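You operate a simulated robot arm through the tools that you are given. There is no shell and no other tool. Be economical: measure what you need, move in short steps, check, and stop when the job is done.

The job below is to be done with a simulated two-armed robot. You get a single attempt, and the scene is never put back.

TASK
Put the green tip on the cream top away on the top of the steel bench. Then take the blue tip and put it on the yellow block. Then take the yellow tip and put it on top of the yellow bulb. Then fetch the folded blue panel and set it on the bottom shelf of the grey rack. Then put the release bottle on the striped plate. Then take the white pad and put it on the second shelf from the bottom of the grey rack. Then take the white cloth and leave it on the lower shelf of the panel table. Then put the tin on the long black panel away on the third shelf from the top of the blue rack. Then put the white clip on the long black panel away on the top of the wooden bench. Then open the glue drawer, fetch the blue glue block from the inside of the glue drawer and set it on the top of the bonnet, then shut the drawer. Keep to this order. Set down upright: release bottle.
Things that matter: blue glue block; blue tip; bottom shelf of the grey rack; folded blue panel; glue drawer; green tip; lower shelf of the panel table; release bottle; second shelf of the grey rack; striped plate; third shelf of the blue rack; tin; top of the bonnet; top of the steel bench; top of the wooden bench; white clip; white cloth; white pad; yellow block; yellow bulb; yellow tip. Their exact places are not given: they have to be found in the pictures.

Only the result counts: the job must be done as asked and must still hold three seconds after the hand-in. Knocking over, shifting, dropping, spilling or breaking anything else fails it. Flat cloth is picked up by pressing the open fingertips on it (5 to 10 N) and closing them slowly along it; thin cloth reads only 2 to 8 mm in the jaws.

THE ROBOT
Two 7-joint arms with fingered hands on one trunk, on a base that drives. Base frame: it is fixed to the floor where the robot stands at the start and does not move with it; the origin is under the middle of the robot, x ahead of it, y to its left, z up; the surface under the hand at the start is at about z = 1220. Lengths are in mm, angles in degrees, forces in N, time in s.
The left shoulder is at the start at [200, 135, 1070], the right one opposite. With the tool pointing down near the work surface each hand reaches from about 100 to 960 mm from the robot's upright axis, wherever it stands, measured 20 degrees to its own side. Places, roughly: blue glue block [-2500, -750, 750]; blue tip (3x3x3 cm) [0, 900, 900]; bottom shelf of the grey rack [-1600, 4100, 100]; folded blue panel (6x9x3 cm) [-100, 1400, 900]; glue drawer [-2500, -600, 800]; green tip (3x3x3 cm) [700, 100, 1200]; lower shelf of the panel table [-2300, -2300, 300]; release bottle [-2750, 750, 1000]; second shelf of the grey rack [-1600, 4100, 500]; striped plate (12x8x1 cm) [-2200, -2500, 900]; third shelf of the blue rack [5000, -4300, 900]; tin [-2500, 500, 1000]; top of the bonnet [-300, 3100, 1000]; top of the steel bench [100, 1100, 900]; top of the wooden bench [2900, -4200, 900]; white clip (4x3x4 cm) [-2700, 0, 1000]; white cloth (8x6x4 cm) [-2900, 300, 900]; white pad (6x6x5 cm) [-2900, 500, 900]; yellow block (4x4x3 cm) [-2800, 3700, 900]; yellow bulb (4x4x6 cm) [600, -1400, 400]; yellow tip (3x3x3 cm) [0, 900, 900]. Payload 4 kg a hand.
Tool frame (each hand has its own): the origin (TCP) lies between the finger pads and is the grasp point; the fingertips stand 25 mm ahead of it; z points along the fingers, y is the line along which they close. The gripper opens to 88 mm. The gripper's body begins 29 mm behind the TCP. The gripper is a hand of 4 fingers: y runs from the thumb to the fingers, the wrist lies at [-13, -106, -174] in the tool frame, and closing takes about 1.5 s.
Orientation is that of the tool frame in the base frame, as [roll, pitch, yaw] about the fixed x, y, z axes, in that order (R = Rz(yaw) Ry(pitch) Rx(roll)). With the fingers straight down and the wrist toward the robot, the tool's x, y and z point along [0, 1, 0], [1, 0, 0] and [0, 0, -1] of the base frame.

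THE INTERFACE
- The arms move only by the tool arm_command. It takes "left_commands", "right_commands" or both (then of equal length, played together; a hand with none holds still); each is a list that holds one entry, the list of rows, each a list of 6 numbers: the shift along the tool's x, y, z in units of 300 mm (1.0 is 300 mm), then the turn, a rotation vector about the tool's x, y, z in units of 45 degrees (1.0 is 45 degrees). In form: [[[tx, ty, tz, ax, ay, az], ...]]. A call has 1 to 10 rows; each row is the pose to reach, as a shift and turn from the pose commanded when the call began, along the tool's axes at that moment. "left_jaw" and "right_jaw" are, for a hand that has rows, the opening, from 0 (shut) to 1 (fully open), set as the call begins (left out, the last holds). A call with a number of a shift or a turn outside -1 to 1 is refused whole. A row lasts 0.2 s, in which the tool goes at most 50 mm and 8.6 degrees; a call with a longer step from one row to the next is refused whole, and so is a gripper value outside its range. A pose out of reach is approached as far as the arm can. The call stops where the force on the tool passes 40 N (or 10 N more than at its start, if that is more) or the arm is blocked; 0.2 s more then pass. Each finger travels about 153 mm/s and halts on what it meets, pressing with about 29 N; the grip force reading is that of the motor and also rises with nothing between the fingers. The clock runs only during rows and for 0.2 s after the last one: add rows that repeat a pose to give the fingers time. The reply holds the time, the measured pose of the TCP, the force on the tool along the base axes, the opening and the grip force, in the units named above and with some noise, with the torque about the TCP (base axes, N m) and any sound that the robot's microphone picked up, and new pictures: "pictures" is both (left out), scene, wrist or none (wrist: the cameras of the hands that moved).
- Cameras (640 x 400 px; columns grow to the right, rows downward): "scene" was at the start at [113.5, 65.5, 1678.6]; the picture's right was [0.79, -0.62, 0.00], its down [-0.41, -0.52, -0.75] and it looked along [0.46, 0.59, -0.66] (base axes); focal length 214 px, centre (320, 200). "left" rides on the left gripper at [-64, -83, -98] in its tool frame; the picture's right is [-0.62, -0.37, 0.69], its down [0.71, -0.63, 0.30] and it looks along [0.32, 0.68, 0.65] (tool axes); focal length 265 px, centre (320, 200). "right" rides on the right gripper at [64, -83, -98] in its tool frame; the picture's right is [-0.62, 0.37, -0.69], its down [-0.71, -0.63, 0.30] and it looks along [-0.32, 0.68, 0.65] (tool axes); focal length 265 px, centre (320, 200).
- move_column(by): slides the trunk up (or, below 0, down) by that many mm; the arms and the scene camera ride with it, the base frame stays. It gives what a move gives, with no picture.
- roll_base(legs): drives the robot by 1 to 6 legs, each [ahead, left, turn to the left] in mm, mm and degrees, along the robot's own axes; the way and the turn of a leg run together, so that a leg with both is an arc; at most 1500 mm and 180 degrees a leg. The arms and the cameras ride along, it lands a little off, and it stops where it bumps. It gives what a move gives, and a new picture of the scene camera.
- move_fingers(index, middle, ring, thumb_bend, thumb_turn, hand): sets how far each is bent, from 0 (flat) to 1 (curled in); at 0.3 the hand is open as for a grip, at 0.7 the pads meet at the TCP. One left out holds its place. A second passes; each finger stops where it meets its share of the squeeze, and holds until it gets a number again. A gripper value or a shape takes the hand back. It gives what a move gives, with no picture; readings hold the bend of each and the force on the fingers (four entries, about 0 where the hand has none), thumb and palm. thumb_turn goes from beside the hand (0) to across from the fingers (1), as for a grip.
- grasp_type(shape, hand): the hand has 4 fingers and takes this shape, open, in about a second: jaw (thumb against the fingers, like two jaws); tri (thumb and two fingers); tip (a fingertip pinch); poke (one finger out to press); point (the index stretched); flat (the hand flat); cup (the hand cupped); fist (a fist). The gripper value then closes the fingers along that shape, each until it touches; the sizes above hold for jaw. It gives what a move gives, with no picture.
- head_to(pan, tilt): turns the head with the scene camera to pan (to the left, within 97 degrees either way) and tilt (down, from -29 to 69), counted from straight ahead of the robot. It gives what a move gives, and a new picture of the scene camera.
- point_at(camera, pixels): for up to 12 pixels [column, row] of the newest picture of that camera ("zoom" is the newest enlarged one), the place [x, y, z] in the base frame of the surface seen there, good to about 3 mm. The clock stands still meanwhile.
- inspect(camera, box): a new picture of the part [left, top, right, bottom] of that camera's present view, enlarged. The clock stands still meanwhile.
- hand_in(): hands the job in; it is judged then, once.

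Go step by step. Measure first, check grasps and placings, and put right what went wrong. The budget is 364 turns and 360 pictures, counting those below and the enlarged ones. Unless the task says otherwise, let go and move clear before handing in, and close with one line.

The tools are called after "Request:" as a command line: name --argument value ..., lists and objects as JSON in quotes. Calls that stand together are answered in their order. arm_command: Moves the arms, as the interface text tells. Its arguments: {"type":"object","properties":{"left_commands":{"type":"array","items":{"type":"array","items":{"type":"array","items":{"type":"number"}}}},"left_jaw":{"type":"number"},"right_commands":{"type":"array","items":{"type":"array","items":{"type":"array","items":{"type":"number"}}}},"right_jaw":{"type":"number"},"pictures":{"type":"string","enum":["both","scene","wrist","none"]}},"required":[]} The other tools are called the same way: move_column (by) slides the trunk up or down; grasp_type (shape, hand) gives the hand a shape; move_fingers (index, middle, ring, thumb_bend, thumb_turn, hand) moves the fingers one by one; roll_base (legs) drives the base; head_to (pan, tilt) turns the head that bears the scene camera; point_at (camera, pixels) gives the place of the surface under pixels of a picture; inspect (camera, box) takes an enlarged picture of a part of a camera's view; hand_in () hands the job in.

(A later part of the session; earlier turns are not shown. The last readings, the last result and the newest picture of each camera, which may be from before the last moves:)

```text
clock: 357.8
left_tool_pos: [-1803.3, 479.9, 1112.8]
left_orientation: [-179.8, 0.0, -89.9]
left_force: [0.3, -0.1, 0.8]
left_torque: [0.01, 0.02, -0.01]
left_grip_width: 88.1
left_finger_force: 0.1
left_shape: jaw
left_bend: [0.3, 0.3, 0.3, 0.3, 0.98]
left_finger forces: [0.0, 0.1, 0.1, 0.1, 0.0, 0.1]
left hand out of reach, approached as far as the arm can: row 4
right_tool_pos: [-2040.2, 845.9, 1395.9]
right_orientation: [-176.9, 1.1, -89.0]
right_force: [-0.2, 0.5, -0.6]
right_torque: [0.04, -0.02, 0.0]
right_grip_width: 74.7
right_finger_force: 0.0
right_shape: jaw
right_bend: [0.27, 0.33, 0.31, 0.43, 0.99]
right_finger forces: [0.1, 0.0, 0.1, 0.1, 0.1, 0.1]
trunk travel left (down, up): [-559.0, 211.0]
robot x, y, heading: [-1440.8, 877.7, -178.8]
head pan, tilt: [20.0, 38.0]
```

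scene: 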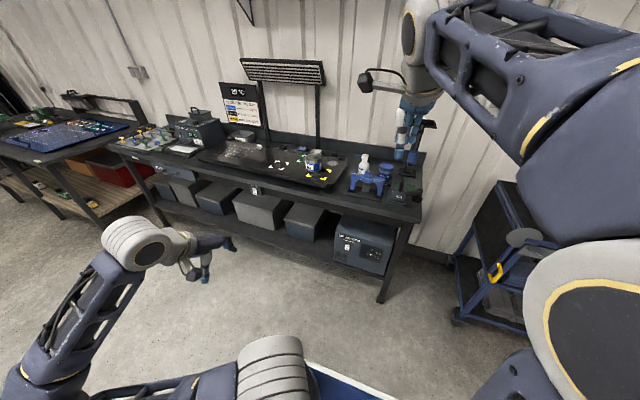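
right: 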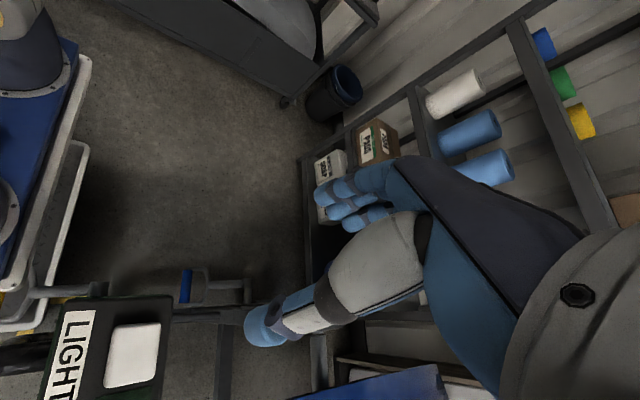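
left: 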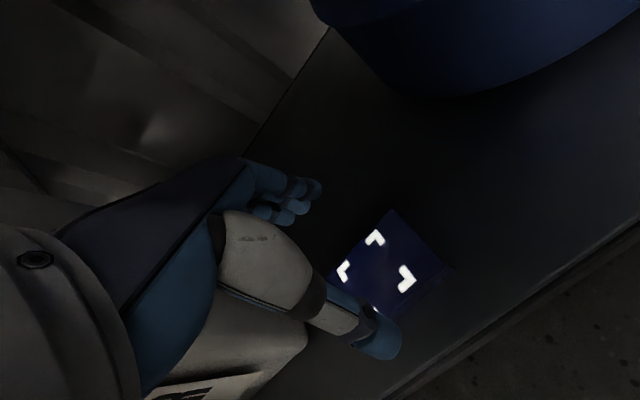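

Much clearer. Zoom on the workbench and measure key items.

Request:
inspect --camera "scene" --box '[230, 110, 430, 235]'

Request:
point_at --camera "scene" --pixels '[[364, 160], [364, 170], [312, 160], [370, 185], [400, 200], [340, 190], [250, 150], [290, 155], [330, 165], [300, 135]]'

```text
3.20 times, centred on (330, 172) of scene
```

zoom: 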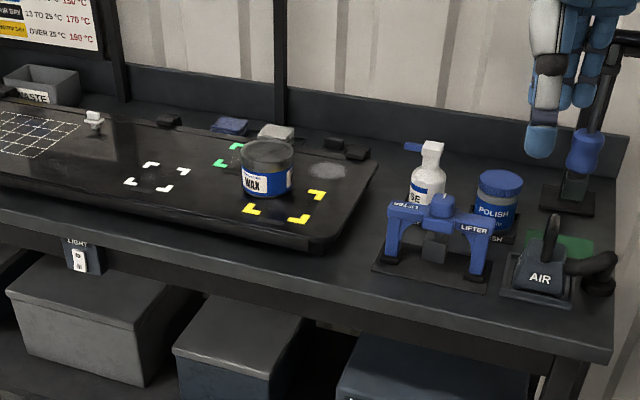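

```text
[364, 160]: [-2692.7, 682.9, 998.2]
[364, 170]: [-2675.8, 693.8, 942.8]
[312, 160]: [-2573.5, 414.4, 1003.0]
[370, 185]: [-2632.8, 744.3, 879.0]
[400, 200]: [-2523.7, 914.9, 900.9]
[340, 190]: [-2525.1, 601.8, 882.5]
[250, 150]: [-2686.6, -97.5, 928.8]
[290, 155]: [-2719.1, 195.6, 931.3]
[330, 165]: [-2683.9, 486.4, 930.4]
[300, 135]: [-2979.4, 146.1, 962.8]
```

The release bottle (zoom (428,170), "…SE") is at ≈(−2690,690), behind the blue LIFTER; the WAX tin on the panel at (−2573,414). I check the bench front edge and bottle details.

Request:
point_at --camera "zoom" --pixels '[[500, 320], [300, 270], [432, 148], [428, 195], [412, 147], [440, 215], [498, 185], [500, 200], [400, 215], [275, 130], [230, 125], [93, 118]]'

Request:
inspect --camera "scene" --box '[340, 145, 400, 195]'

```text
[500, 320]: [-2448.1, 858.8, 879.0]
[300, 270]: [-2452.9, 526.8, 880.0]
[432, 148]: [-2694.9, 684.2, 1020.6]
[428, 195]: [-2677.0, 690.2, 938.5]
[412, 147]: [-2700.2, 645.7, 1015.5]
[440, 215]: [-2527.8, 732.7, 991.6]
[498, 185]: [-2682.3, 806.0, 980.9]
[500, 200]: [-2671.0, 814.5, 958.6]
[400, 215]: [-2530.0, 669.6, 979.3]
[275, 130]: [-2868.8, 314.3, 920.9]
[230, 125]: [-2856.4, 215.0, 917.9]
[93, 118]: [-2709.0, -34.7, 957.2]
```

```text
8.00 times, centred on (370, 170) of scene
```

zoom: 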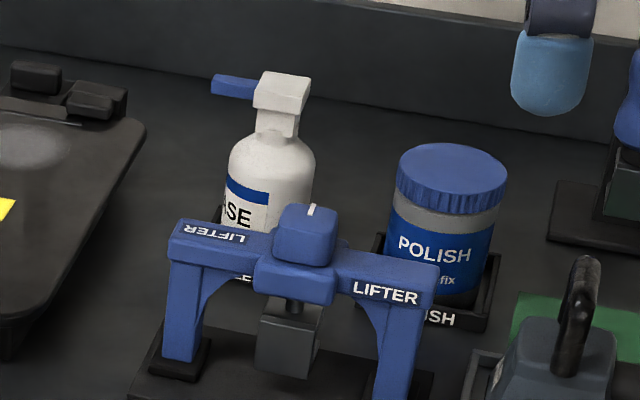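

Bottle: axis ≈(−2692,686), spray head z 985–1022 with nozzle toward −y; top grasp on the head/neck closing along x is feasible. I drive to (−2010,540).

Request:
roll_base --legs '[[0, 0, -1], [0, 330, 0], [570, 0, 0]]'

Request:
move_column --by -100

```text
clock: 363.2
left_tool_pos: [-2385.9, 156.3, 1113.2]
left_orientation: [-179.8, 0.1, -90.7]
left_force: [-0.1, -0.1, -0.1]
left_torque: [0.0, 0.0, 0.0]
left_grip_width: 88.1
left_finger_force: 0.1
left_shape: jaw
left_bend: [0.3, 0.3, 0.3, 0.3, 0.98]
left_finger forces: [0.0, 0.0, 0.0, 0.0, 0.0, 0.0]
right_tool_pos: [-2616.4, 523.6, 1394.8]
right_orientation: [-176.9, 1.2, -89.6]
right_force: [-0.1, 0.1, 0.7]
right_torque: [-0.03, -0.01, -0.01]
right_grip_width: 74.6
right_finger_force: 0.1
right_shape: jaw
right_bend: [0.27, 0.33, 0.31, 0.43, 0.99]
right_finger forces: [0.0, 0.0, 0.0, 0.0, 0.0, 0.0]
trunk travel left (down, up): [-559.0, 211.0]
robot x, y, heading: [-2017.5, 549.5, -179.8]
head pan, tilt: [20.0, 38.0]
```

scene: 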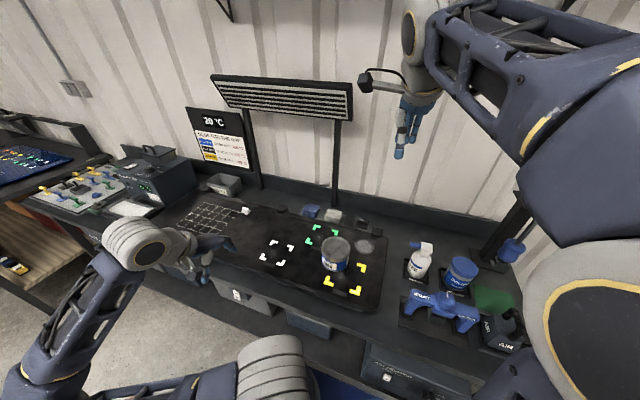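

```text
clock: 364.5
left_tool_pos: [-2384.8, 156.8, 1014.4]
left_orientation: [-179.7, 0.1, -90.7]
left_force: [-0.2, 0.5, 0.0]
left_torque: [0.01, 0.01, 0.03]
left_grip_width: 87.5
left_finger_force: 0.1
left_shape: jaw
left_bend: [0.3, 0.3, 0.3, 0.3, 0.98]
left_finger forces: [0.1, 0.0, 0.1, 0.0, 0.0, 0.1]
right_tool_pos: [-2615.4, 524.0, 1294.8]
right_orientation: [-176.9, 1.2, -89.6]
right_force: [0.1, -0.6, 1.5]
right_torque: [0.02, 0.0, -0.02]
right_grip_width: 74.8
right_finger_force: 0.1
right_shape: jaw
right_bend: [0.27, 0.33, 0.31, 0.43, 0.99]
right_finger forces: [0.1, 0.1, 0.1, 0.0, 0.1, 0.0]
trunk travel left (down, up): [-459.0, 311.0]
robot x, y, heading: [-2019.9, 548.7, -179.6]
head pan, tilt: [20.0, 38.0]
```

Move the right hand above the bottle, leveling it.

Request:
arm_command --right_commands '[[[-0.12, 0.06, 0.02, -0.02, 0.01, 0], [-0.25, 0.12, 0.06, -0.035, 0.015, 0], [-0.38, 0.18, 0.1, -0.05, 0.02, 0], [-0.5, 0.24, 0.16, -0.069, 0.027, 0], [-0.54, 0.257, 0.3, -0.069, 0.027, 0], [-0.54, 0.257, 0.45, -0.069, 0.027, 0], [-0.54, 0.257, 0.45, -0.069, 0.027, 0]]]' --right_jaw 0.8 --pictures "wrist"

Request:
inspect --camera "right" --box '[60, 140, 380, 340]'

```text
clock: 366.1
left_tool_pos: [-2384.7, 158.5, 1013.4]
left_orientation: [-179.7, 0.0, -90.7]
left_force: [0.0, -0.6, 0.4]
left_torque: [0.02, 0.0, -0.02]
left_grip_width: 87.5
left_finger_force: 0.0
left_shape: jaw
left_bend: [0.3, 0.3, 0.3, 0.3, 0.98]
left_finger forces: [0.0, 0.0, 0.0, 0.0, 0.0, 0.0]
right_tool_pos: [-2684.1, 691.4, 1158.9]
right_orientation: [179.9, -0.1, -89.6]
right_force: [0.9, -1.2, -0.2]
right_torque: [-0.02, 0.01, -0.02]
right_grip_width: 70.7
right_finger_force: 0.1
right_shape: jaw
right_bend: [0.27, 0.34, 0.31, 0.49, 0.99]
right_finger forces: [0.1, 0.1, 0.1, 0.0, 0.1, 0.0]
trunk travel left (down, up): [-459.0, 311.0]
robot x, y, heading: [-2022.0, 545.2, -179.7]
head pan, tilt: [20.0, 38.0]
```

right: 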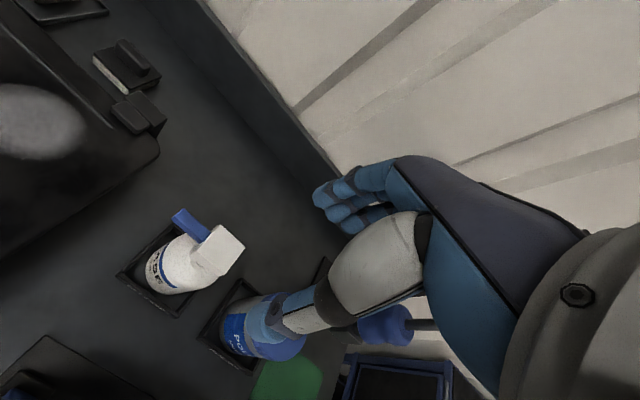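

```text
2.00 times, centred on (220, 240) of right
```

zoom: 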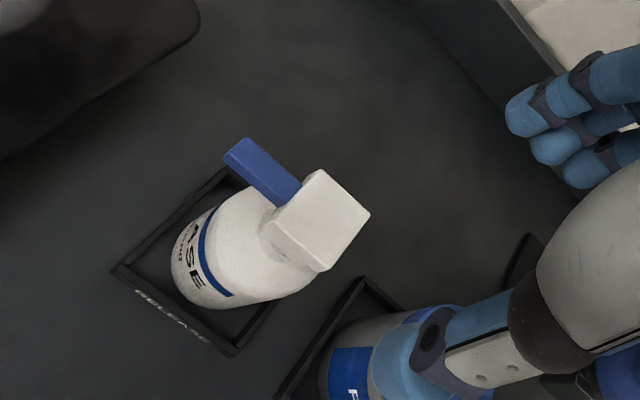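

Request:
point_at --camera "zoom" --pixels '[[325, 212], [323, 180], [360, 215], [322, 245], [290, 210], [300, 255], [250, 230], [262, 180], [235, 155], [250, 285], [380, 340], [390, 290]]'

```text
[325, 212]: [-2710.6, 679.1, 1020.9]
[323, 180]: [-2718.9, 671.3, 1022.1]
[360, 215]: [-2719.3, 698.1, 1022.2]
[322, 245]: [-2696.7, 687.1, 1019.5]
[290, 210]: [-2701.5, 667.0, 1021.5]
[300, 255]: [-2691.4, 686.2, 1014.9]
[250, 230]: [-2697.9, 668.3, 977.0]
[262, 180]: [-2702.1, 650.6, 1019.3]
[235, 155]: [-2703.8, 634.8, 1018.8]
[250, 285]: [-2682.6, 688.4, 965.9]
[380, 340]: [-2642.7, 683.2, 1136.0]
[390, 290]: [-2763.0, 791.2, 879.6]
```

Head center ≈(−2707,682), top 1021. I descend to TCP z≈1000.

Request:
arm_command --right_commands '[[[0.03, 0.077, 0.1, 0, 0, 0], [0.03, 0.077, 0.23, 0, 0, 0], [0.03, 0.077, 0.36, 0, 0, 0], [0.03, 0.077, 0.46, 0, 0, 0], [0.03, 0.077, 0.525, 0, 0, 0], [0.03, 0.077, 0.525, 0, 0, 0]]]' --pictures "wrist"

```text
clock: 367.5
left_tool_pos: [-2385.5, 157.1, 1014.1]
left_orientation: [-179.8, 0.0, -90.7]
left_force: [-0.3, -0.6, -0.7]
left_torque: [-0.02, 0.03, -0.01]
left_grip_width: 87.8
left_finger_force: 0.1
left_shape: jaw
left_bend: [0.3, 0.3, 0.3, 0.3, 0.98]
left_finger forces: [0.1, 0.1, 0.1, 0.0, 0.0, 0.0]
right_tool_pos: [-2708.8, 681.8, 1002.2]
right_orientation: [179.9, 0.0, -89.7]
right_force: [0.7, 0.6, 0.3]
right_torque: [0.0, -0.02, -0.01]
right_grip_width: 70.5
right_finger_force: 0.1
right_shape: jaw
right_bend: [0.27, 0.34, 0.31, 0.49, 0.99]
right_finger forces: [0.0, 0.1, 0.0, 0.0, 0.1, 0.0]
trunk travel left (down, up): [-459.0, 311.0]
robot x, y, heading: [-2018.1, 550.5, -179.7]
head pan, tilt: [20.0, 38.0]
```

right: 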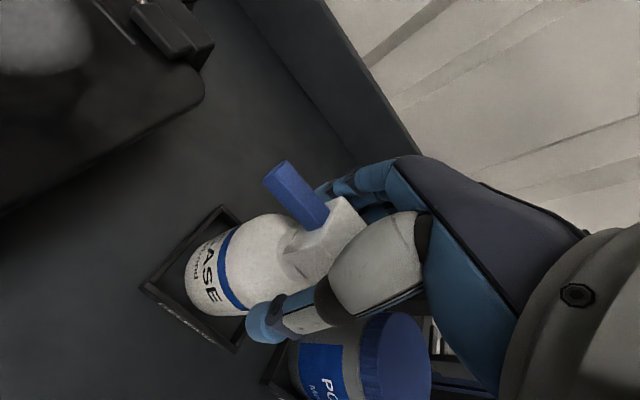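

Request:
arm_command --right_commands '[[[0, 0, 0.01, 0, 0, 0], [0, 0, 0.01, 0, 0, 0], [0, 0, 0.01, 0, 0, 0], [0, 0, 0.01, 0, 0, 0], [0, 0, 0.01, 0, 0, 0], [0, 0, 0.01, 0, 0, 0], [0, 0, 0.01, 0, 0, 0]]]' --right_jaw 0 --pictures "wrist"

```text
clock: 369.1
left_tool_pos: [-2385.3, 156.5, 1013.0]
left_orientation: [-179.8, -0.1, -90.7]
left_force: [0.1, 0.4, 0.0]
left_torque: [-0.04, -0.02, 0.0]
left_grip_width: 88.2
left_finger_force: 0.1
left_shape: jaw
left_bend: [0.3, 0.3, 0.3, 0.3, 0.98]
left_finger forces: [0.1, 0.1, 0.1, 0.1, 0.1, 0.0]
right_tool_pos: [-2710.7, 680.4, 1000.4]
right_orientation: [179.8, 0.0, -89.7]
right_force: [-0.4, -1.0, 17.0]
right_torque: [-0.05, 0.38, 0.01]
right_grip_width: 25.3
right_finger_force: 29.1
right_shape: jaw
right_bend: [0.73, 0.56, 0.65, 0.74, 1.0]
right_finger forces: [23.2, 9.7, 0.0, 0.0, 25.6, 0.1]
trunk travel left (down, up): [-459.0, 311.0]
robot x, y, heading: [-2019.3, 545.9, -179.6]
head pan, tilt: [20.0, 38.0]
```

right: 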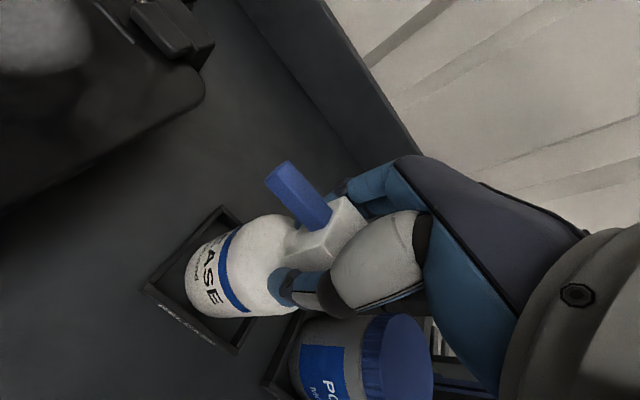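

Gripped at 25 mm (fingertips rest on the shoulder). Lift slowly.

Request:
arm_command --right_commands '[[[0, 0, -0.02, 0, 0, 0], [0, 0, -0.05, 0, 0, 0], [0, 0, -0.1, 0, 0, 0], [0, 0, -0.2, 0, 0, 0], [0, 0, -0.32, 0, 0, 0], [0, 0, -0.45, 0, 0, 0], [0, 0, -0.6, 0, 0, 0]]]' --pictures "both"

```text
clock: 370.7
left_tool_pos: [-2385.5, 155.9, 1012.8]
left_orientation: [-179.8, 0.0, -90.7]
left_force: [0.5, -0.8, -0.4]
left_torque: [-0.02, -0.01, -0.01]
left_grip_width: 87.7
left_finger_force: 0.1
left_shape: jaw
left_bend: [0.3, 0.3, 0.3, 0.3, 0.98]
left_finger forces: [0.1, 0.0, 0.1, 0.0, 0.0, 0.0]
right_tool_pos: [-2710.8, 678.7, 1179.5]
right_orientation: [180.0, -0.1, -89.7]
right_force: [0.3, 0.2, -2.1]
right_torque: [-0.02, -0.03, 0.01]
right_grip_width: 23.8
right_finger_force: 29.1
right_shape: jaw
right_bend: [0.73, 0.56, 0.65, 0.75, 1.0]
right_finger forces: [15.2, 9.1, 0.0, 0.0, 23.7, 0.0]
trunk travel left (down, up): [-459.0, 311.0]
robot x, y, heading: [-2019.3, 547.6, -179.6]
head pan, tilt: [20.0, 38.0]
```

scene: 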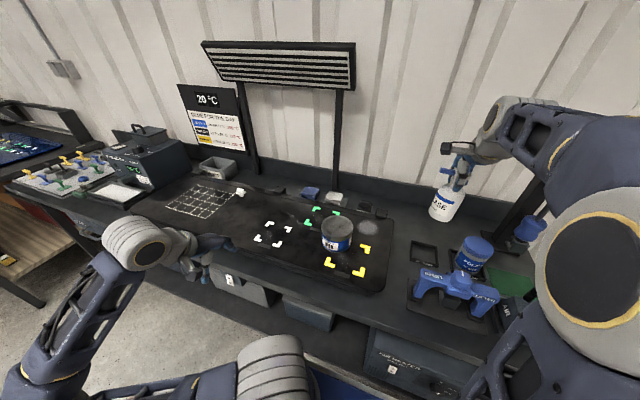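
right: 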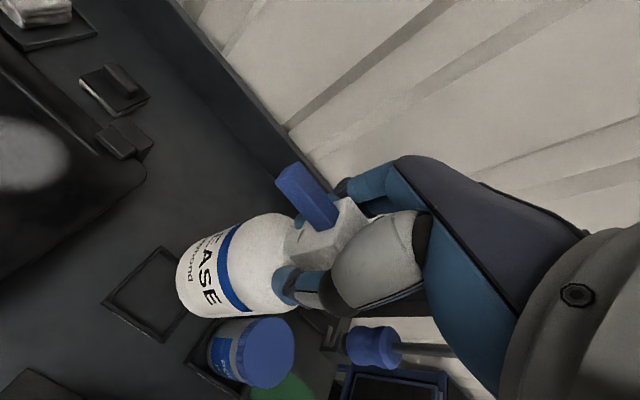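

Bottle held. While here I zoom the bench to identify pad, cloth and clip.

Request:
inspect --camera "scene" --box '[180, 160, 400, 290]'

Request:
point_at --camera "zoom" --pixels '[[465, 112], [390, 95], [180, 90], [560, 150], [460, 200], [500, 120], [100, 20]]'

```text
2.91 times, centred on (290, 225) of scene
```

zoom: 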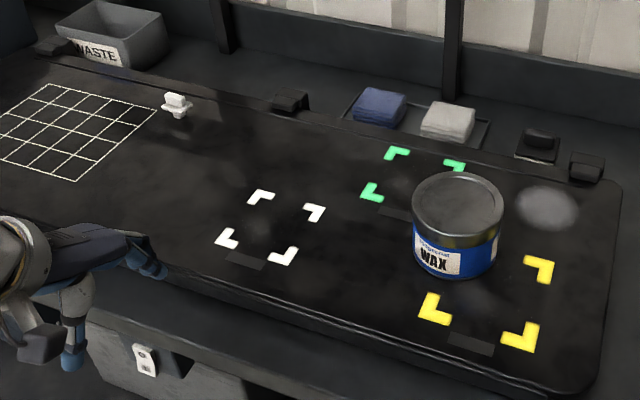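

```text
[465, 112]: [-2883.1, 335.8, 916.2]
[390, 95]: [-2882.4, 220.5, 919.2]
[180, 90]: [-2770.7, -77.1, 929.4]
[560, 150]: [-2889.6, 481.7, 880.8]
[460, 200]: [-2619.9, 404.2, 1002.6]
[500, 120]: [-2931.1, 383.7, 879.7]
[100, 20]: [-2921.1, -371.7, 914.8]
```

White cloth at ≈(−2880,330), pad under a black handle at ≈(−2890,480), clip at ≈(−2710,−35). Now carry the bottle to the striped plate: back off and strafe left.

Request:
roll_base --legs '[[-330, 0, 0], [0, 1400, 0], [0, 1100, 0]]'

Request:
head_to --pan 15 --tilt 38

```text
clock: 384.7
left_tool_pos: [-2092.9, -2320.1, 1013.2]
left_orientation: [-179.8, 0.0, -92.7]
left_force: [0.2, -0.3, -0.1]
left_torque: [-0.01, 0.0, 0.0]
left_grip_width: 88.1
left_finger_force: 0.1
left_shape: jaw
left_bend: [0.3, 0.3, 0.3, 0.3, 0.98]
left_finger forces: [0.0, 0.0, 0.1, 0.1, 0.1, 0.0]
right_tool_pos: [-2399.9, -1785.6, 1179.4]
right_orientation: [179.9, -0.1, -91.7]
right_force: [-0.3, 0.1, -2.5]
right_torque: [0.01, 0.05, 0.0]
right_grip_width: 23.9
right_finger_force: 29.0
right_shape: jaw
right_bend: [0.73, 0.56, 0.65, 0.75, 1.0]
right_finger forces: [15.3, 8.9, 0.0, 0.0, 23.7, 0.0]
trunk travel left (down, up): [-459.0, 311.0]
robot x, y, heading: [-1715.4, -1939.2, 178.5]
head pan, tilt: [20.0, 38.0]
```

scene: 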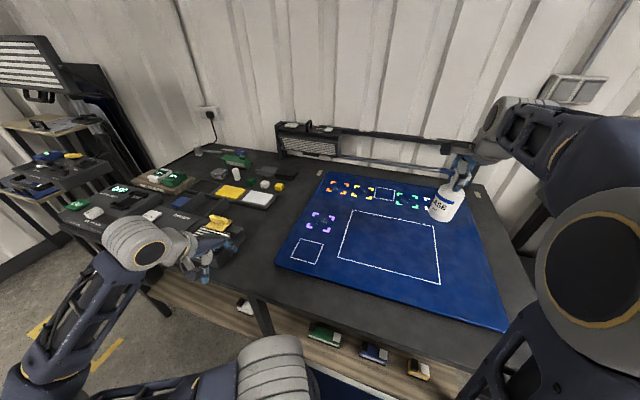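

```text
clock: 385.4
left_tool_pos: [-2093.7, -2319.9, 1013.4]
left_orientation: [-179.8, 0.1, -92.7]
left_force: [0.0, 0.4, -0.4]
left_torque: [0.0, 0.0, 0.01]
left_grip_width: 88.0
left_finger_force: 0.0
left_shape: jaw
left_bend: [0.3, 0.3, 0.3, 0.3, 0.98]
left_finger forces: [0.0, 0.0, 0.0, 0.1, 0.0, 0.1]
right_tool_pos: [-2399.4, -1787.2, 1178.6]
right_orientation: [-179.9, -0.2, -91.8]
right_force: [1.3, -1.0, -2.2]
right_torque: [0.02, 0.03, 0.07]
right_grip_width: 24.0
right_finger_force: 29.1
right_shape: jaw
right_bend: [0.73, 0.56, 0.65, 0.75, 1.0]
right_finger forces: [15.3, 9.0, 0.0, 0.0, 23.7, 0.0]
trunk travel left (down, up): [-459.0, 311.0]
robot x, y, heading: [-1714.4, -1944.5, 178.3]
head pan, tilt: [15.0, 38.0]
```

scene: 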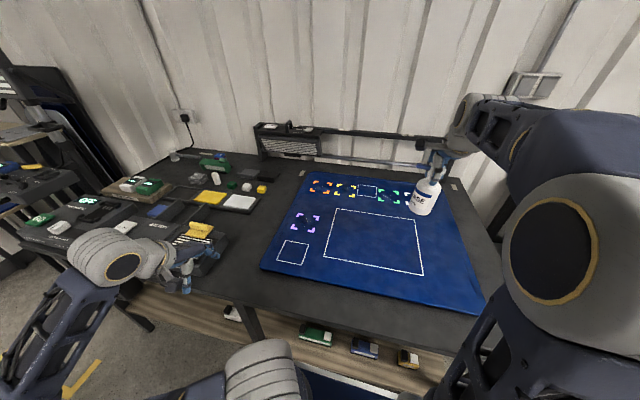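

The panel table. Something striped under a yellow item near (195,235). Zoom.

Request:
inspect --camera "scene" --box '[30, 140, 280, 300]'

Request:
point_at --camera "zoom" --pixels '[[425, 225], [410, 245], [460, 245], [450, 145], [300, 180], [230, 215], [520, 150], [500, 260]]'

```text
2.50 times, centred on (155, 220) of scene
```

zoom: 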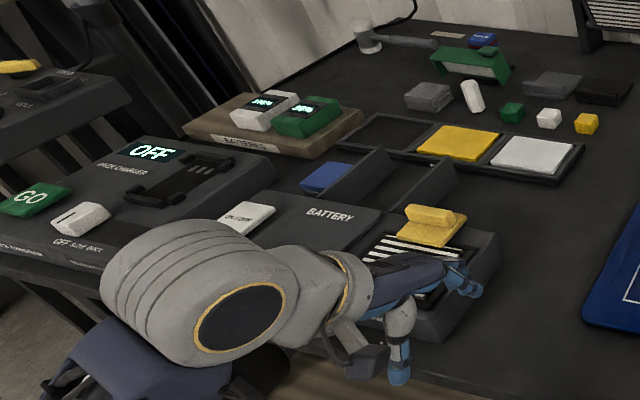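

```text
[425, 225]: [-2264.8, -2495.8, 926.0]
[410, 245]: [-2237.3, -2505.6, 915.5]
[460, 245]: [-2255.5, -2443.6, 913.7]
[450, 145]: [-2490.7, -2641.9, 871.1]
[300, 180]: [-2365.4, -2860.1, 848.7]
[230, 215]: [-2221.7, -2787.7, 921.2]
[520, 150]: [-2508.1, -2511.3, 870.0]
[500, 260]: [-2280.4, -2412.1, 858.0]
```

The striped plate is at ≈(−2237,−2505), z≈915, partly hidden by my left hand. I shift left 570 and look again.

Request:
roll_base --legs '[[0, 0, 1.6], [0, 570, 0]]'

Request:
head_to --pan 3 --tilt 45

```text
clock: 389.0
left_tool_pos: [-2079.1, -2903.8, 1014.2]
left_orientation: [-179.8, 0.0, -90.9]
left_force: [-0.5, 0.0, -0.2]
left_torque: [0.02, 0.02, 0.0]
left_grip_width: 88.0
left_finger_force: 0.0
left_shape: jaw
left_bend: [0.3, 0.3, 0.3, 0.3, 0.98]
left_finger forces: [0.0, 0.1, 0.0, 0.1, 0.1, 0.0]
right_tool_pos: [-2402.8, -2381.9, 1179.1]
right_orientation: [-180.0, -0.1, -89.8]
right_force: [-0.7, -0.7, -4.0]
right_torque: [0.05, 0.04, 0.04]
right_grip_width: 23.7
right_finger_force: 28.5
right_shape: jaw
right_bend: [0.73, 0.56, 0.65, 0.75, 1.0]
right_finger forces: [15.2, 9.1, 0.1, 0.1, 23.7, 0.0]
trunk travel left (down, up): [-459.0, 311.0]
robot x, y, heading: [-1716.2, -2518.3, -179.9]
head pan, tilt: [15.0, 38.0]
```

scene: 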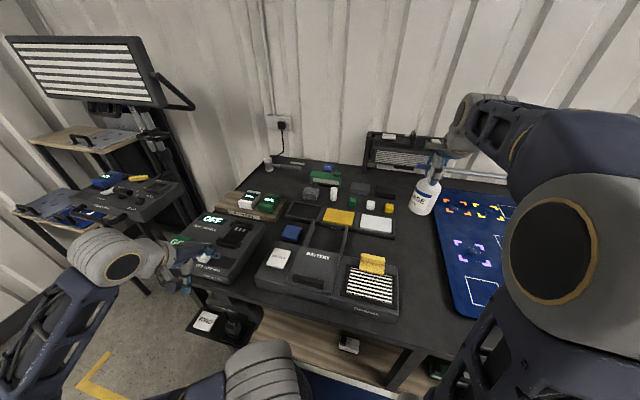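

```text
clock: 389.7
left_tool_pos: [-2079.1, -2904.8, 1014.0]
left_orientation: [-179.8, 0.0, -90.8]
left_force: [-0.3, 0.6, -1.1]
left_torque: [0.02, -0.02, -0.04]
left_grip_width: 87.9
left_finger_force: 0.0
left_shape: jaw
left_bend: [0.3, 0.3, 0.3, 0.3, 0.98]
left_finger forces: [0.1, 0.1, 0.0, 0.0, 0.1, 0.0]
right_tool_pos: [-2403.2, -2381.7, 1178.6]
right_orientation: [180.0, -0.2, -89.8]
right_force: [-0.9, -0.5, -2.7]
right_torque: [0.0, 0.04, 0.0]
right_grip_width: 23.9
right_finger_force: 28.7
right_shape: jaw
right_bend: [0.73, 0.56, 0.65, 0.75, 1.0]
right_finger forces: [15.1, 9.2, 0.0, 0.0, 23.7, 0.0]
trunk travel left (down, up): [-459.0, 311.0]
robot x, y, heading: [-1708.5, -2516.1, -179.5]
head pan, tilt: [3.0, 45.0]
```

scene: 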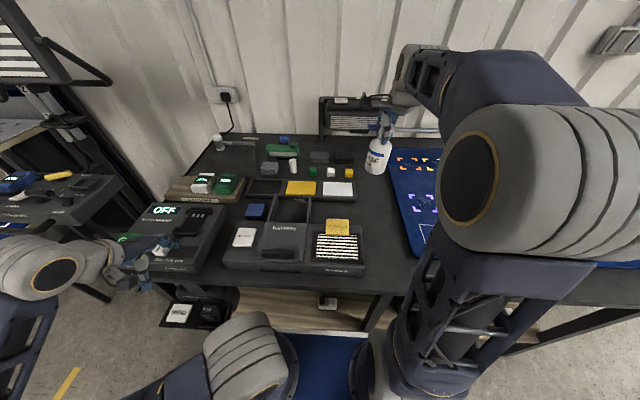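

Now the striped plate is clearly visible at (337,248), a yellow scraper behind it. Zoom and measure.

Request:
inspect --camera "scene" --box '[280, 200, 400, 280]'

Request:
point_at --camera "zoom" --pixels '[[300, 260], [195, 185], [415, 185], [195, 300], [415, 310], [300, 220], [310, 130], [310, 170], [240, 150], [370, 160], [300, 345]]'

```text
5.00 times, centred on (340, 240) of scene
```

zoom: 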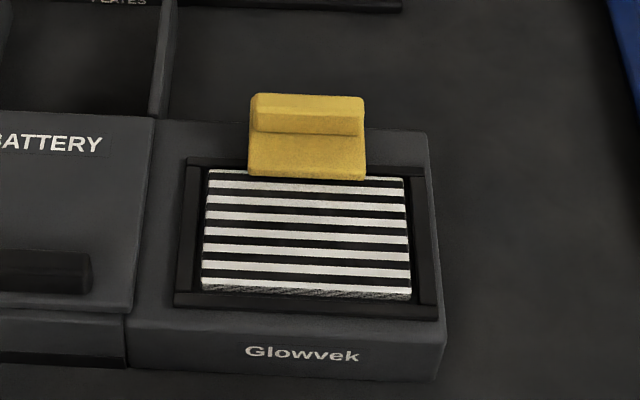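

```text
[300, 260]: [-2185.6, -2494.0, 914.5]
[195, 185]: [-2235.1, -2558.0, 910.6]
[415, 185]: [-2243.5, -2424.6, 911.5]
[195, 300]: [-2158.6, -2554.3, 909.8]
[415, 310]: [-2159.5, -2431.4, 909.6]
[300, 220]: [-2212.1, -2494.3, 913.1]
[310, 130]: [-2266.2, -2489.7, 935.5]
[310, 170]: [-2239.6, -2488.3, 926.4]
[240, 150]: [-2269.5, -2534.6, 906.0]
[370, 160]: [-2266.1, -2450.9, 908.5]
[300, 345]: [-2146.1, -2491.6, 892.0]
```

Plate top z≈914, center (−2200,−2492). I bring the bottle above it.

Request:
arm_command --right_commands '[[[0.07, -0.13, 0, 0, 0, 0], [0.14, -0.26, 0, 0, 0, 0], [0.21, -0.39, 0, 0, 0, 0], [0.28, -0.52, 0, 0, 0, 0], [0.373, -0.64, 0, 0, 0, 0], [0.373, -0.683, 0.1, 0, 0, 0], [0.373, -0.683, 0.25, 0, 0, 0], [0.373, -0.683, 0.35, 0, 0, 0], [0.373, -0.683, 0.35, 0, 0, 0]]]' --pictures "both"

```text
clock: 391.7
left_tool_pos: [-2078.5, -2904.6, 1012.8]
left_orientation: [-179.8, -0.1, -90.7]
left_force: [0.8, 0.0, 0.7]
left_torque: [-0.03, -0.01, -0.01]
left_grip_width: 87.8
left_finger_force: 0.1
left_shape: jaw
left_bend: [0.3, 0.3, 0.3, 0.3, 0.98]
left_finger forces: [0.1, 0.0, 0.1, 0.0, 0.0, 0.1]
right_tool_pos: [-2196.2, -2493.6, 1073.0]
right_orientation: [179.9, -0.1, -89.8]
right_force: [-0.3, -0.1, -3.0]
right_torque: [-0.03, 0.04, -0.01]
right_grip_width: 23.8
right_finger_force: 29.1
right_shape: jaw
right_bend: [0.73, 0.56, 0.65, 0.75, 1.0]
right_finger forces: [15.4, 9.4, 0.0, 0.0, 23.6, 0.1]
trunk travel left (down, up): [-459.0, 311.0]
robot x, y, heading: [-1711.6, -2517.9, -179.7]
head pan, tilt: [3.0, 45.0]
```

scene: 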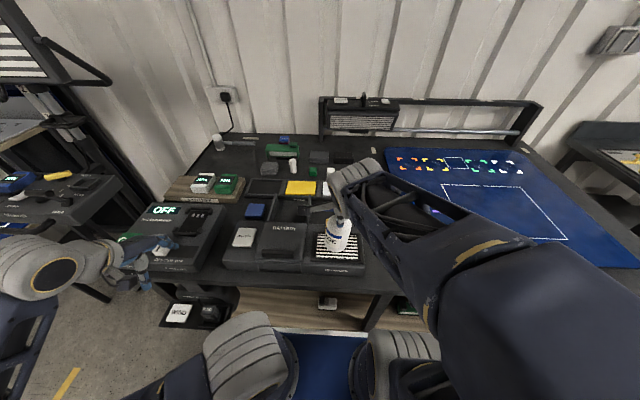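
right: 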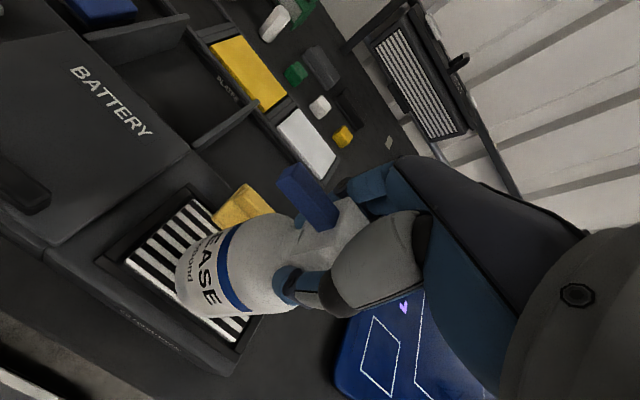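

Request:
inspect --camera "right" --box '[100, 170, 340, 350]'

Request:
point_at --camera "zoom" --pixels '[[205, 260], [225, 330], [215, 200], [250, 370], [300, 340], [330, 230], [130, 200], [320, 400], [380, 100]]'

```text
2.22 times, centred on (220, 260) of right
```

zoom: 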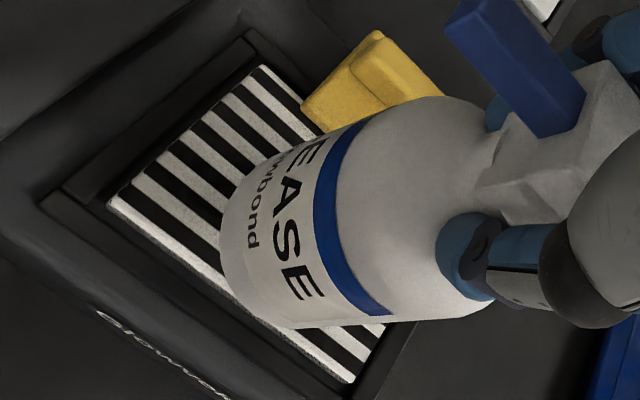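

```text
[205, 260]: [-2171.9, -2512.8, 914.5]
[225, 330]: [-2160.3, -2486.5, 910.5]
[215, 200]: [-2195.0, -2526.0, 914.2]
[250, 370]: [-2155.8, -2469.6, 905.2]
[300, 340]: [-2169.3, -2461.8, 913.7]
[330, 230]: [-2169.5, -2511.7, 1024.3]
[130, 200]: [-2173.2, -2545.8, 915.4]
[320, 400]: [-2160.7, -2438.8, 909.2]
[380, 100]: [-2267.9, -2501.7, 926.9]
```

Shift 6 mm deeper and lower to contact.

Request:
arm_command --right_commands '[[[0, 0.02, 0.05, 0, 0, 0], [0, 0.02, 0.1, 0, 0, 0], [0, 0.02, 0.12, 0, 0, 0], [0, 0.02, 0.13, 0, 0, 0], [0, 0.02, 0.14, 0, 0, 0]]]' --pictures "none"

```text
clock: 392.9
left_tool_pos: [-2079.0, -2905.7, 1012.0]
left_orientation: [-179.8, 0.0, -90.8]
left_force: [1.2, 0.4, -0.4]
left_torque: [-0.03, 0.01, -0.02]
left_grip_width: 87.9
left_finger_force: 0.1
left_shape: jaw
left_bend: [0.3, 0.3, 0.3, 0.3, 0.98]
left_finger forces: [0.0, 0.0, 0.0, 0.0, 0.0, 0.0]
right_tool_pos: [-2205.7, -2495.7, 1037.6]
right_orientation: [178.8, -0.4, -89.5]
right_force: [2.1, -1.8, 14.1]
right_torque: [0.07, -0.09, -0.03]
right_grip_width: 25.5
right_finger_force: 29.0
right_shape: jaw
right_bend: [0.73, 0.57, 0.65, 0.75, 1.0]
right_finger forces: [15.7, 13.7, 0.1, 0.0, 28.9, 0.0]
trunk travel left (down, up): [-459.0, 311.0]
robot x, y, heading: [-1715.7, -2511.8, -179.7]
head pan, tilt: [3.0, 45.0]
stopped in row 5 (right hand): the force on the tool passed its limit at 43 N (the readings are from after the stop); the commanded pose is now the measured one
```

Contact made (stop at 43 N, now 14 N). I ease up 3 mm and check.

Request:
arm_command --right_commands '[[[0, 0, -0.007, 0, 0, 0], [0, 0, -0.007, 0, 0, 0]]]' --pictures "wrist"

Request:
inspect --camera "scene" --box '[290, 170, 410, 290]'

```text
clock: 393.6
left_tool_pos: [-2080.0, -2905.3, 1013.3]
left_orientation: [-179.9, 0.0, -90.8]
left_force: [-0.2, -0.2, -0.5]
left_torque: [0.0, 0.05, 0.0]
left_grip_width: 88.0
left_finger_force: 0.0
left_shape: jaw
left_bend: [0.3, 0.3, 0.3, 0.3, 0.98]
left_finger forces: [0.1, 0.0, 0.0, 0.0, 0.0, 0.0]
right_tool_pos: [-2205.0, -2494.3, 1037.8]
right_orientation: [179.2, -0.3, -89.6]
right_force: [-0.8, -1.6, 8.9]
right_torque: [0.0, 0.1, 0.04]
right_grip_width: 25.4
right_finger_force: 29.0
right_shape: jaw
right_bend: [0.73, 0.57, 0.65, 0.75, 1.0]
right_finger forces: [17.4, 13.0, 0.0, 0.0, 25.9, 0.0]
trunk travel left (down, up): [-459.0, 311.0]
robot x, y, heading: [-1712.2, -2514.6, -179.9]
head pan, tilt: [3.0, 45.0]
```

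right: 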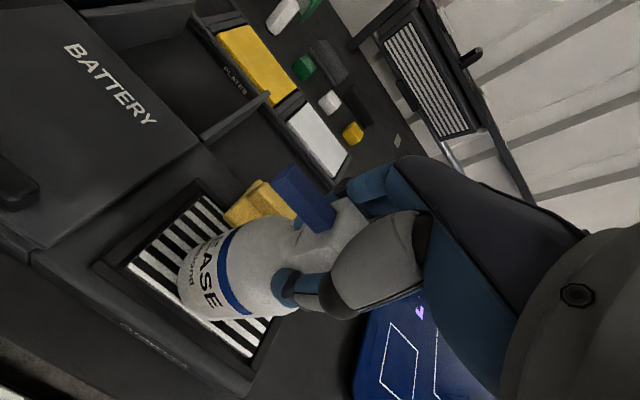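

```text
3.33 times, centred on (350, 230) of scene
```

zoom: 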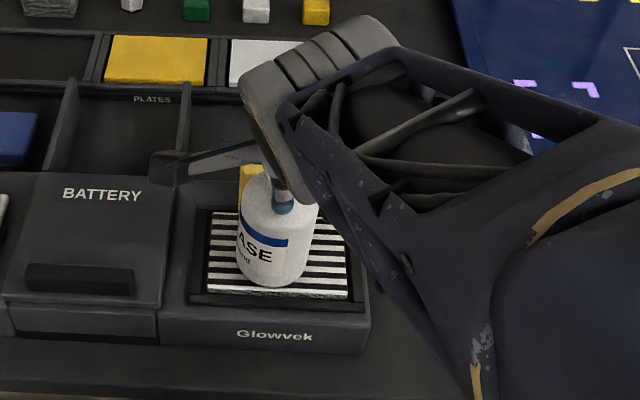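

The bottle stands on the plate. Release.

Request:
arm_command --right_commands '[[[0, 0, 0, 0, 0, 0], [0, 0, 0, 0, 0, 0], [0, 0, 0, 0, 0, 0], [0, 0, 0, 0, 0, 0], [0, 0, 0, 0, 0, 0]]]' --right_jaw 0.75 --pictures "wrist"

Request:
arm_command --right_commands '[[[0, 0, -0.06, 0, 0, 0], [0, 0, -0.16, 0, 0, 0], [0, 0, -0.3, 0, 0, 0], [0, 0, -0.45, 0, 0, 0], [0, 0, -0.6, 0, 0, 0]]]' --pictures "both"

```text
clock: 394.8
left_tool_pos: [-2077.5, -2905.0, 1014.1]
left_orientation: [-179.8, 0.0, -90.9]
left_force: [-0.1, -1.2, -0.3]
left_torque: [-0.01, 0.04, -0.02]
left_grip_width: 87.9
left_finger_force: 0.0
left_shape: jaw
left_bend: [0.3, 0.3, 0.3, 0.3, 0.98]
left_finger forces: [0.0, 0.0, 0.0, 0.0, 0.0, 0.0]
right_tool_pos: [-2204.6, -2495.3, 1037.8]
right_orientation: [179.3, -0.3, -89.6]
right_force: [0.5, 0.5, -0.2]
right_torque: [-0.02, -0.01, -0.02]
right_grip_width: 65.7
right_finger_force: 0.0
right_shape: jaw
right_bend: [0.27, 0.36, 0.33, 0.54, 0.99]
right_finger forces: [0.1, 0.1, 0.1, 0.1, 0.0, 0.0]
trunk travel left (down, up): [-459.0, 311.0]
robot x, y, heading: [-1711.7, -2514.2, -179.7]
head pan, tilt: [3.0, 45.0]
```

right: 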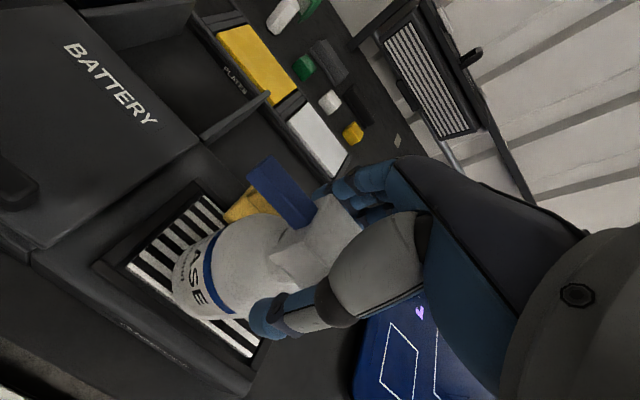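

```text
clock: 395.9
left_tool_pos: [-2077.9, -2905.6, 1013.7]
left_orientation: [-179.8, 0.0, -90.8]
left_force: [-0.8, 0.3, -0.2]
left_torque: [0.03, 0.0, 0.02]
left_grip_width: 87.6
left_finger_force: 0.1
left_shape: jaw
left_bend: [0.3, 0.3, 0.3, 0.3, 0.98]
left_finger forces: [0.0, 0.0, 0.1, 0.0, 0.0, 0.0]
right_tool_pos: [-2204.1, -2493.6, 1219.1]
right_orientation: [179.2, -0.3, -89.6]
right_force: [0.6, 1.0, 0.0]
right_torque: [0.02, -0.02, 0.0]
right_grip_width: 65.6
right_finger_force: 0.0
right_shape: jaw
right_bend: [0.27, 0.36, 0.33, 0.54, 0.99]
right_finger forces: [0.0, 0.0, 0.0, 0.0, 0.0, 0.0]
trunk travel left (down, up): [-459.0, 311.0]
robot x, y, heading: [-1710.8, -2514.8, -179.9]
head pan, tilt: [3.0, 45.0]
```

scene: 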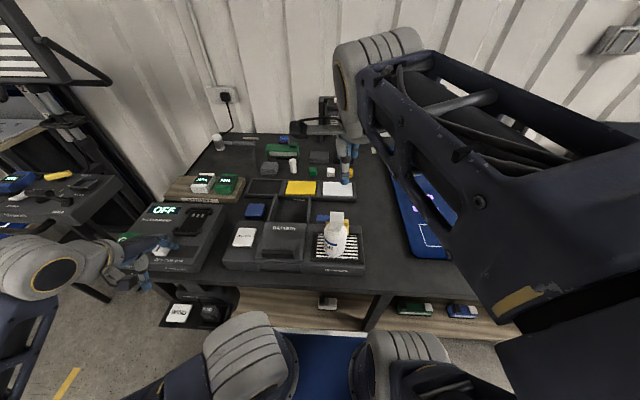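
right: 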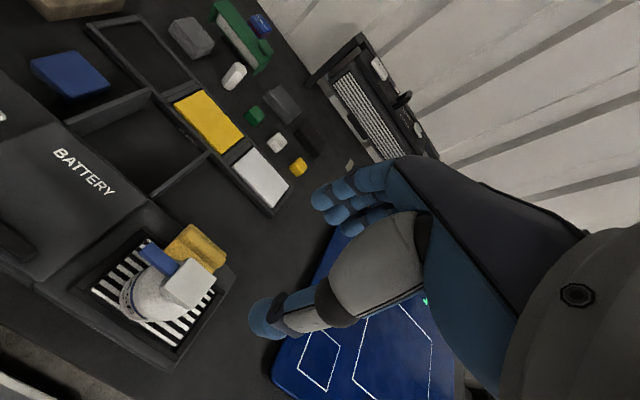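

Check bottle uprightness and plate support.

Request:
inspect --camera "scene" --box '[300, 195, 380, 275]'

Request:
point_at --camera "right" --pixels '[[187, 283], [140, 305], [160, 260], [195, 245], [120, 290]]'

```text
5.00 times, centred on (340, 235) of scene
```

zoom: 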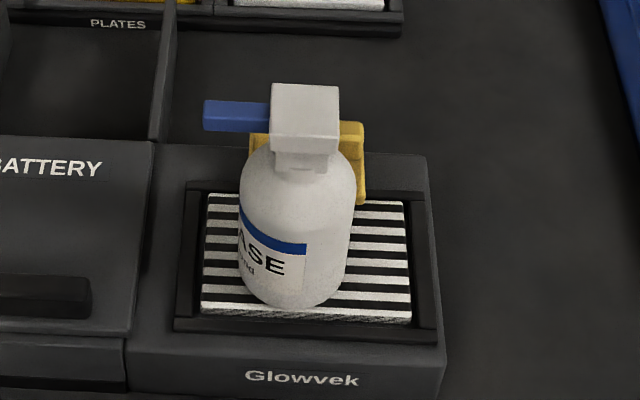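

```text
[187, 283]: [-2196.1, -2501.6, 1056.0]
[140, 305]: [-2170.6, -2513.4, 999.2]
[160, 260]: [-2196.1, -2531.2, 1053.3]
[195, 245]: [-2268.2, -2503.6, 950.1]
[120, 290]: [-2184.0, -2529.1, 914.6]
```

Bottle is upright on the striped plate. Next the white pad: drive back to the workbench at (−2050,300).

Request:
roll_base --legs '[[0, -1450, 0], [0, -1380, 0], [300, 0, 0]]'

Request:
head_to --pan -5 --tilt 38

```text
clock: 411.4
left_tool_pos: [-2369.6, -35.8, 1013.2]
left_orientation: [-179.8, 0.0, -92.5]
left_force: [0.5, -0.3, -0.4]
left_torque: [0.01, -0.01, -0.03]
left_grip_width: 87.8
left_finger_force: 0.1
left_shape: jaw
left_bend: [0.3, 0.3, 0.3, 0.3, 0.98]
left_finger forces: [0.0, 0.0, 0.1, 0.0, 0.1, 0.0]
right_tool_pos: [-2482.6, 380.4, 1219.7]
right_orientation: [179.3, -0.3, -91.4]
right_force: [0.9, 1.2, -0.8]
right_torque: [0.0, -0.03, 0.03]
right_grip_width: 65.8
right_finger_force: 0.0
right_shape: jaw
right_bend: [0.27, 0.36, 0.33, 0.54, 0.99]
right_finger forces: [0.1, 0.1, 0.0, 0.0, 0.1, 0.0]
trunk travel left (down, up): [-459.0, 311.0]
robot x, y, heading: [-1987.8, 345.0, 178.6]
head pan, tilt: [3.0, 45.0]
```

scene: 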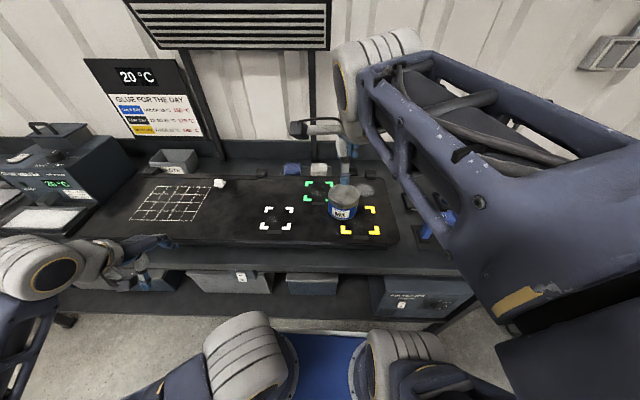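

```text
clock: 412.1
left_tool_pos: [-2370.6, -34.7, 1013.4]
left_orientation: [-179.8, -0.1, -92.6]
left_force: [0.0, 0.8, -0.3]
left_torque: [0.03, 0.0, -0.03]
left_grip_width: 88.0
left_finger_force: 0.1
left_shape: jaw
left_bend: [0.3, 0.3, 0.3, 0.3, 0.98]
left_finger forces: [0.0, 0.0, 0.0, 0.0, 0.0, 0.0]
right_tool_pos: [-2483.8, 379.6, 1219.5]
right_orientation: [179.3, -0.3, -91.3]
right_force: [0.0, 0.2, 0.2]
right_torque: [0.01, 0.0, 0.02]
right_grip_width: 65.6
right_finger_force: 0.1
right_shape: jaw
right_bend: [0.27, 0.36, 0.33, 0.54, 0.99]
right_finger forces: [0.0, 0.1, 0.0, 0.0, 0.1, 0.1]
trunk travel left (down, up): [-459.0, 311.0]
robot x, y, heading: [-1993.2, 344.4, 178.5]
head pan, tilt: [-5.0, 38.0]
```

scene: 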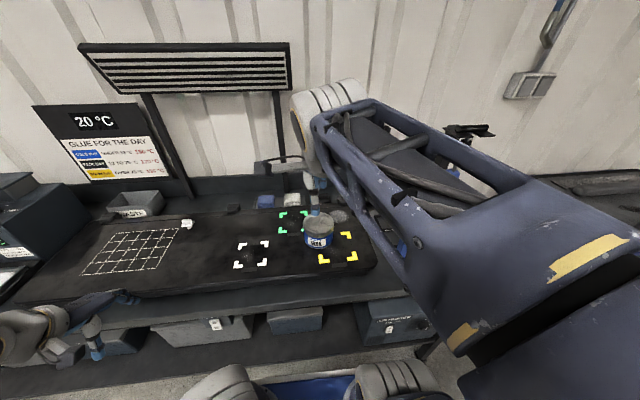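

I go ahead 90 mm and check the lamp's position relative to the arm's route.

Request:
point_at --camera "scene" --pixels '[[275, 130], [280, 85], [288, 50], [292, 185], [283, 195], [275, 200]]'

Request:
roll_base --legs '[[0, 0, 1.4], [90, 0, 0]]'

Request:
arm_command --right_commands '[[[-0.05, 0.12, 0, 0, 0, 0], [-0.1, 0.24, 0, 0, 0, 0], [-0.15, 0.36, 0, 0, 0, 0], [-0.2, 0.48, 0, 0, 0, 0], [-0.24, 0.6, 0, 0, 0, 0], [-0.28, 0.72, 0, 0, 0, 0], [-0.3, 0.84, 0, 0, 0, 0], [-0.3, 0.84, 0.1, 0, 0, 0]]]' --pictures "both"

```text
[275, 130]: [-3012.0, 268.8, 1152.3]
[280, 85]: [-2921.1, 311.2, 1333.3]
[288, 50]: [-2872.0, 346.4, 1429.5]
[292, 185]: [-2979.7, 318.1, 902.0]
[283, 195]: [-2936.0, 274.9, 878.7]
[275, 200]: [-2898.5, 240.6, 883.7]
```

```text
clock: 413.5
left_tool_pos: [-2450.1, -43.6, 1013.5]
left_orientation: [-179.8, 0.0, -91.1]
left_force: [0.3, 0.3, 0.1]
left_torque: [0.01, 0.01, 0.0]
left_grip_width: 88.1
left_finger_force: 0.1
left_shape: jaw
left_bend: [0.3, 0.3, 0.3, 0.3, 0.98]
left_finger forces: [0.0, 0.0, 0.0, 0.1, 0.0, 0.1]
right_tool_pos: [-2572.9, 368.9, 1218.4]
right_orientation: [179.3, -0.2, -89.9]
right_force: [-0.3, -0.8, -0.3]
right_torque: [0.02, -0.03, -0.01]
right_grip_width: 65.5
right_finger_force: 0.1
right_shape: jaw
right_bend: [0.27, 0.36, 0.33, 0.54, 0.99]
right_finger forces: [0.0, 0.0, 0.0, 0.1, 0.0, 0.0]
trunk travel left (down, up): [-459.0, 311.0]
robot x, y, heading: [-2084.9, 344.9, -179.7]
head pan, tilt: [-5.0, 38.0]
```

scene: 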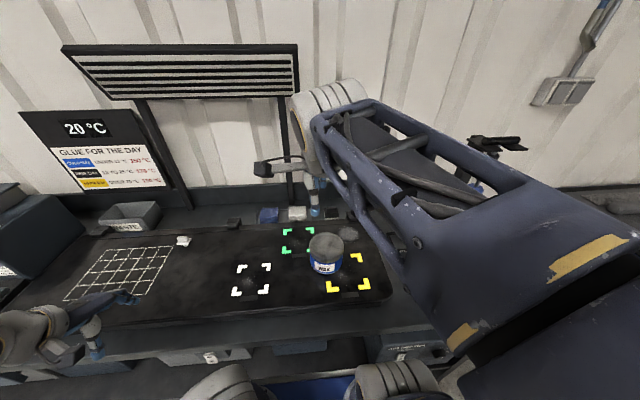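

```text
clock: 415.3
left_tool_pos: [-2448.3, -45.5, 1014.0]
left_orientation: [-179.8, 0.0, -91.0]
left_force: [-0.2, 1.2, -0.6]
left_torque: [0.01, -0.01, -0.02]
left_grip_width: 87.6
left_finger_force: 0.1
left_shape: jaw
left_bend: [0.3, 0.3, 0.3, 0.3, 0.98]
left_finger forces: [0.1, 0.0, 0.0, 0.0, 0.0, 0.0]
right_tool_pos: [-2826.6, 459.4, 1190.8]
right_orientation: [179.2, -0.3, -89.9]
right_force: [0.9, -0.2, 0.0]
right_torque: [0.02, 0.01, -0.04]
right_grip_width: 65.8
right_finger_force: 0.1
right_shape: jaw
right_bend: [0.27, 0.36, 0.33, 0.54, 0.99]
right_finger forces: [0.0, 0.0, 0.0, 0.0, 0.1, 0.0]
trunk travel left (down, up): [-459.0, 311.0]
robot x, y, heading: [-2084.3, 344.7, -179.9]
head pan, tilt: [-5.0, 38.0]
```

scene: 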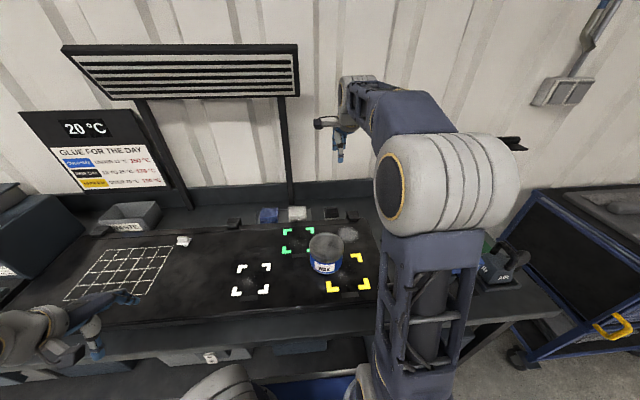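
right: 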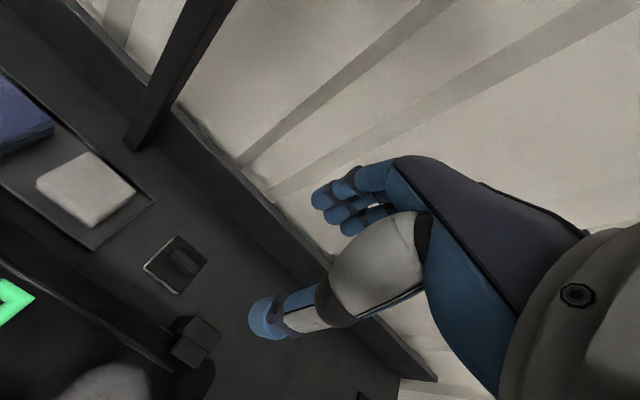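

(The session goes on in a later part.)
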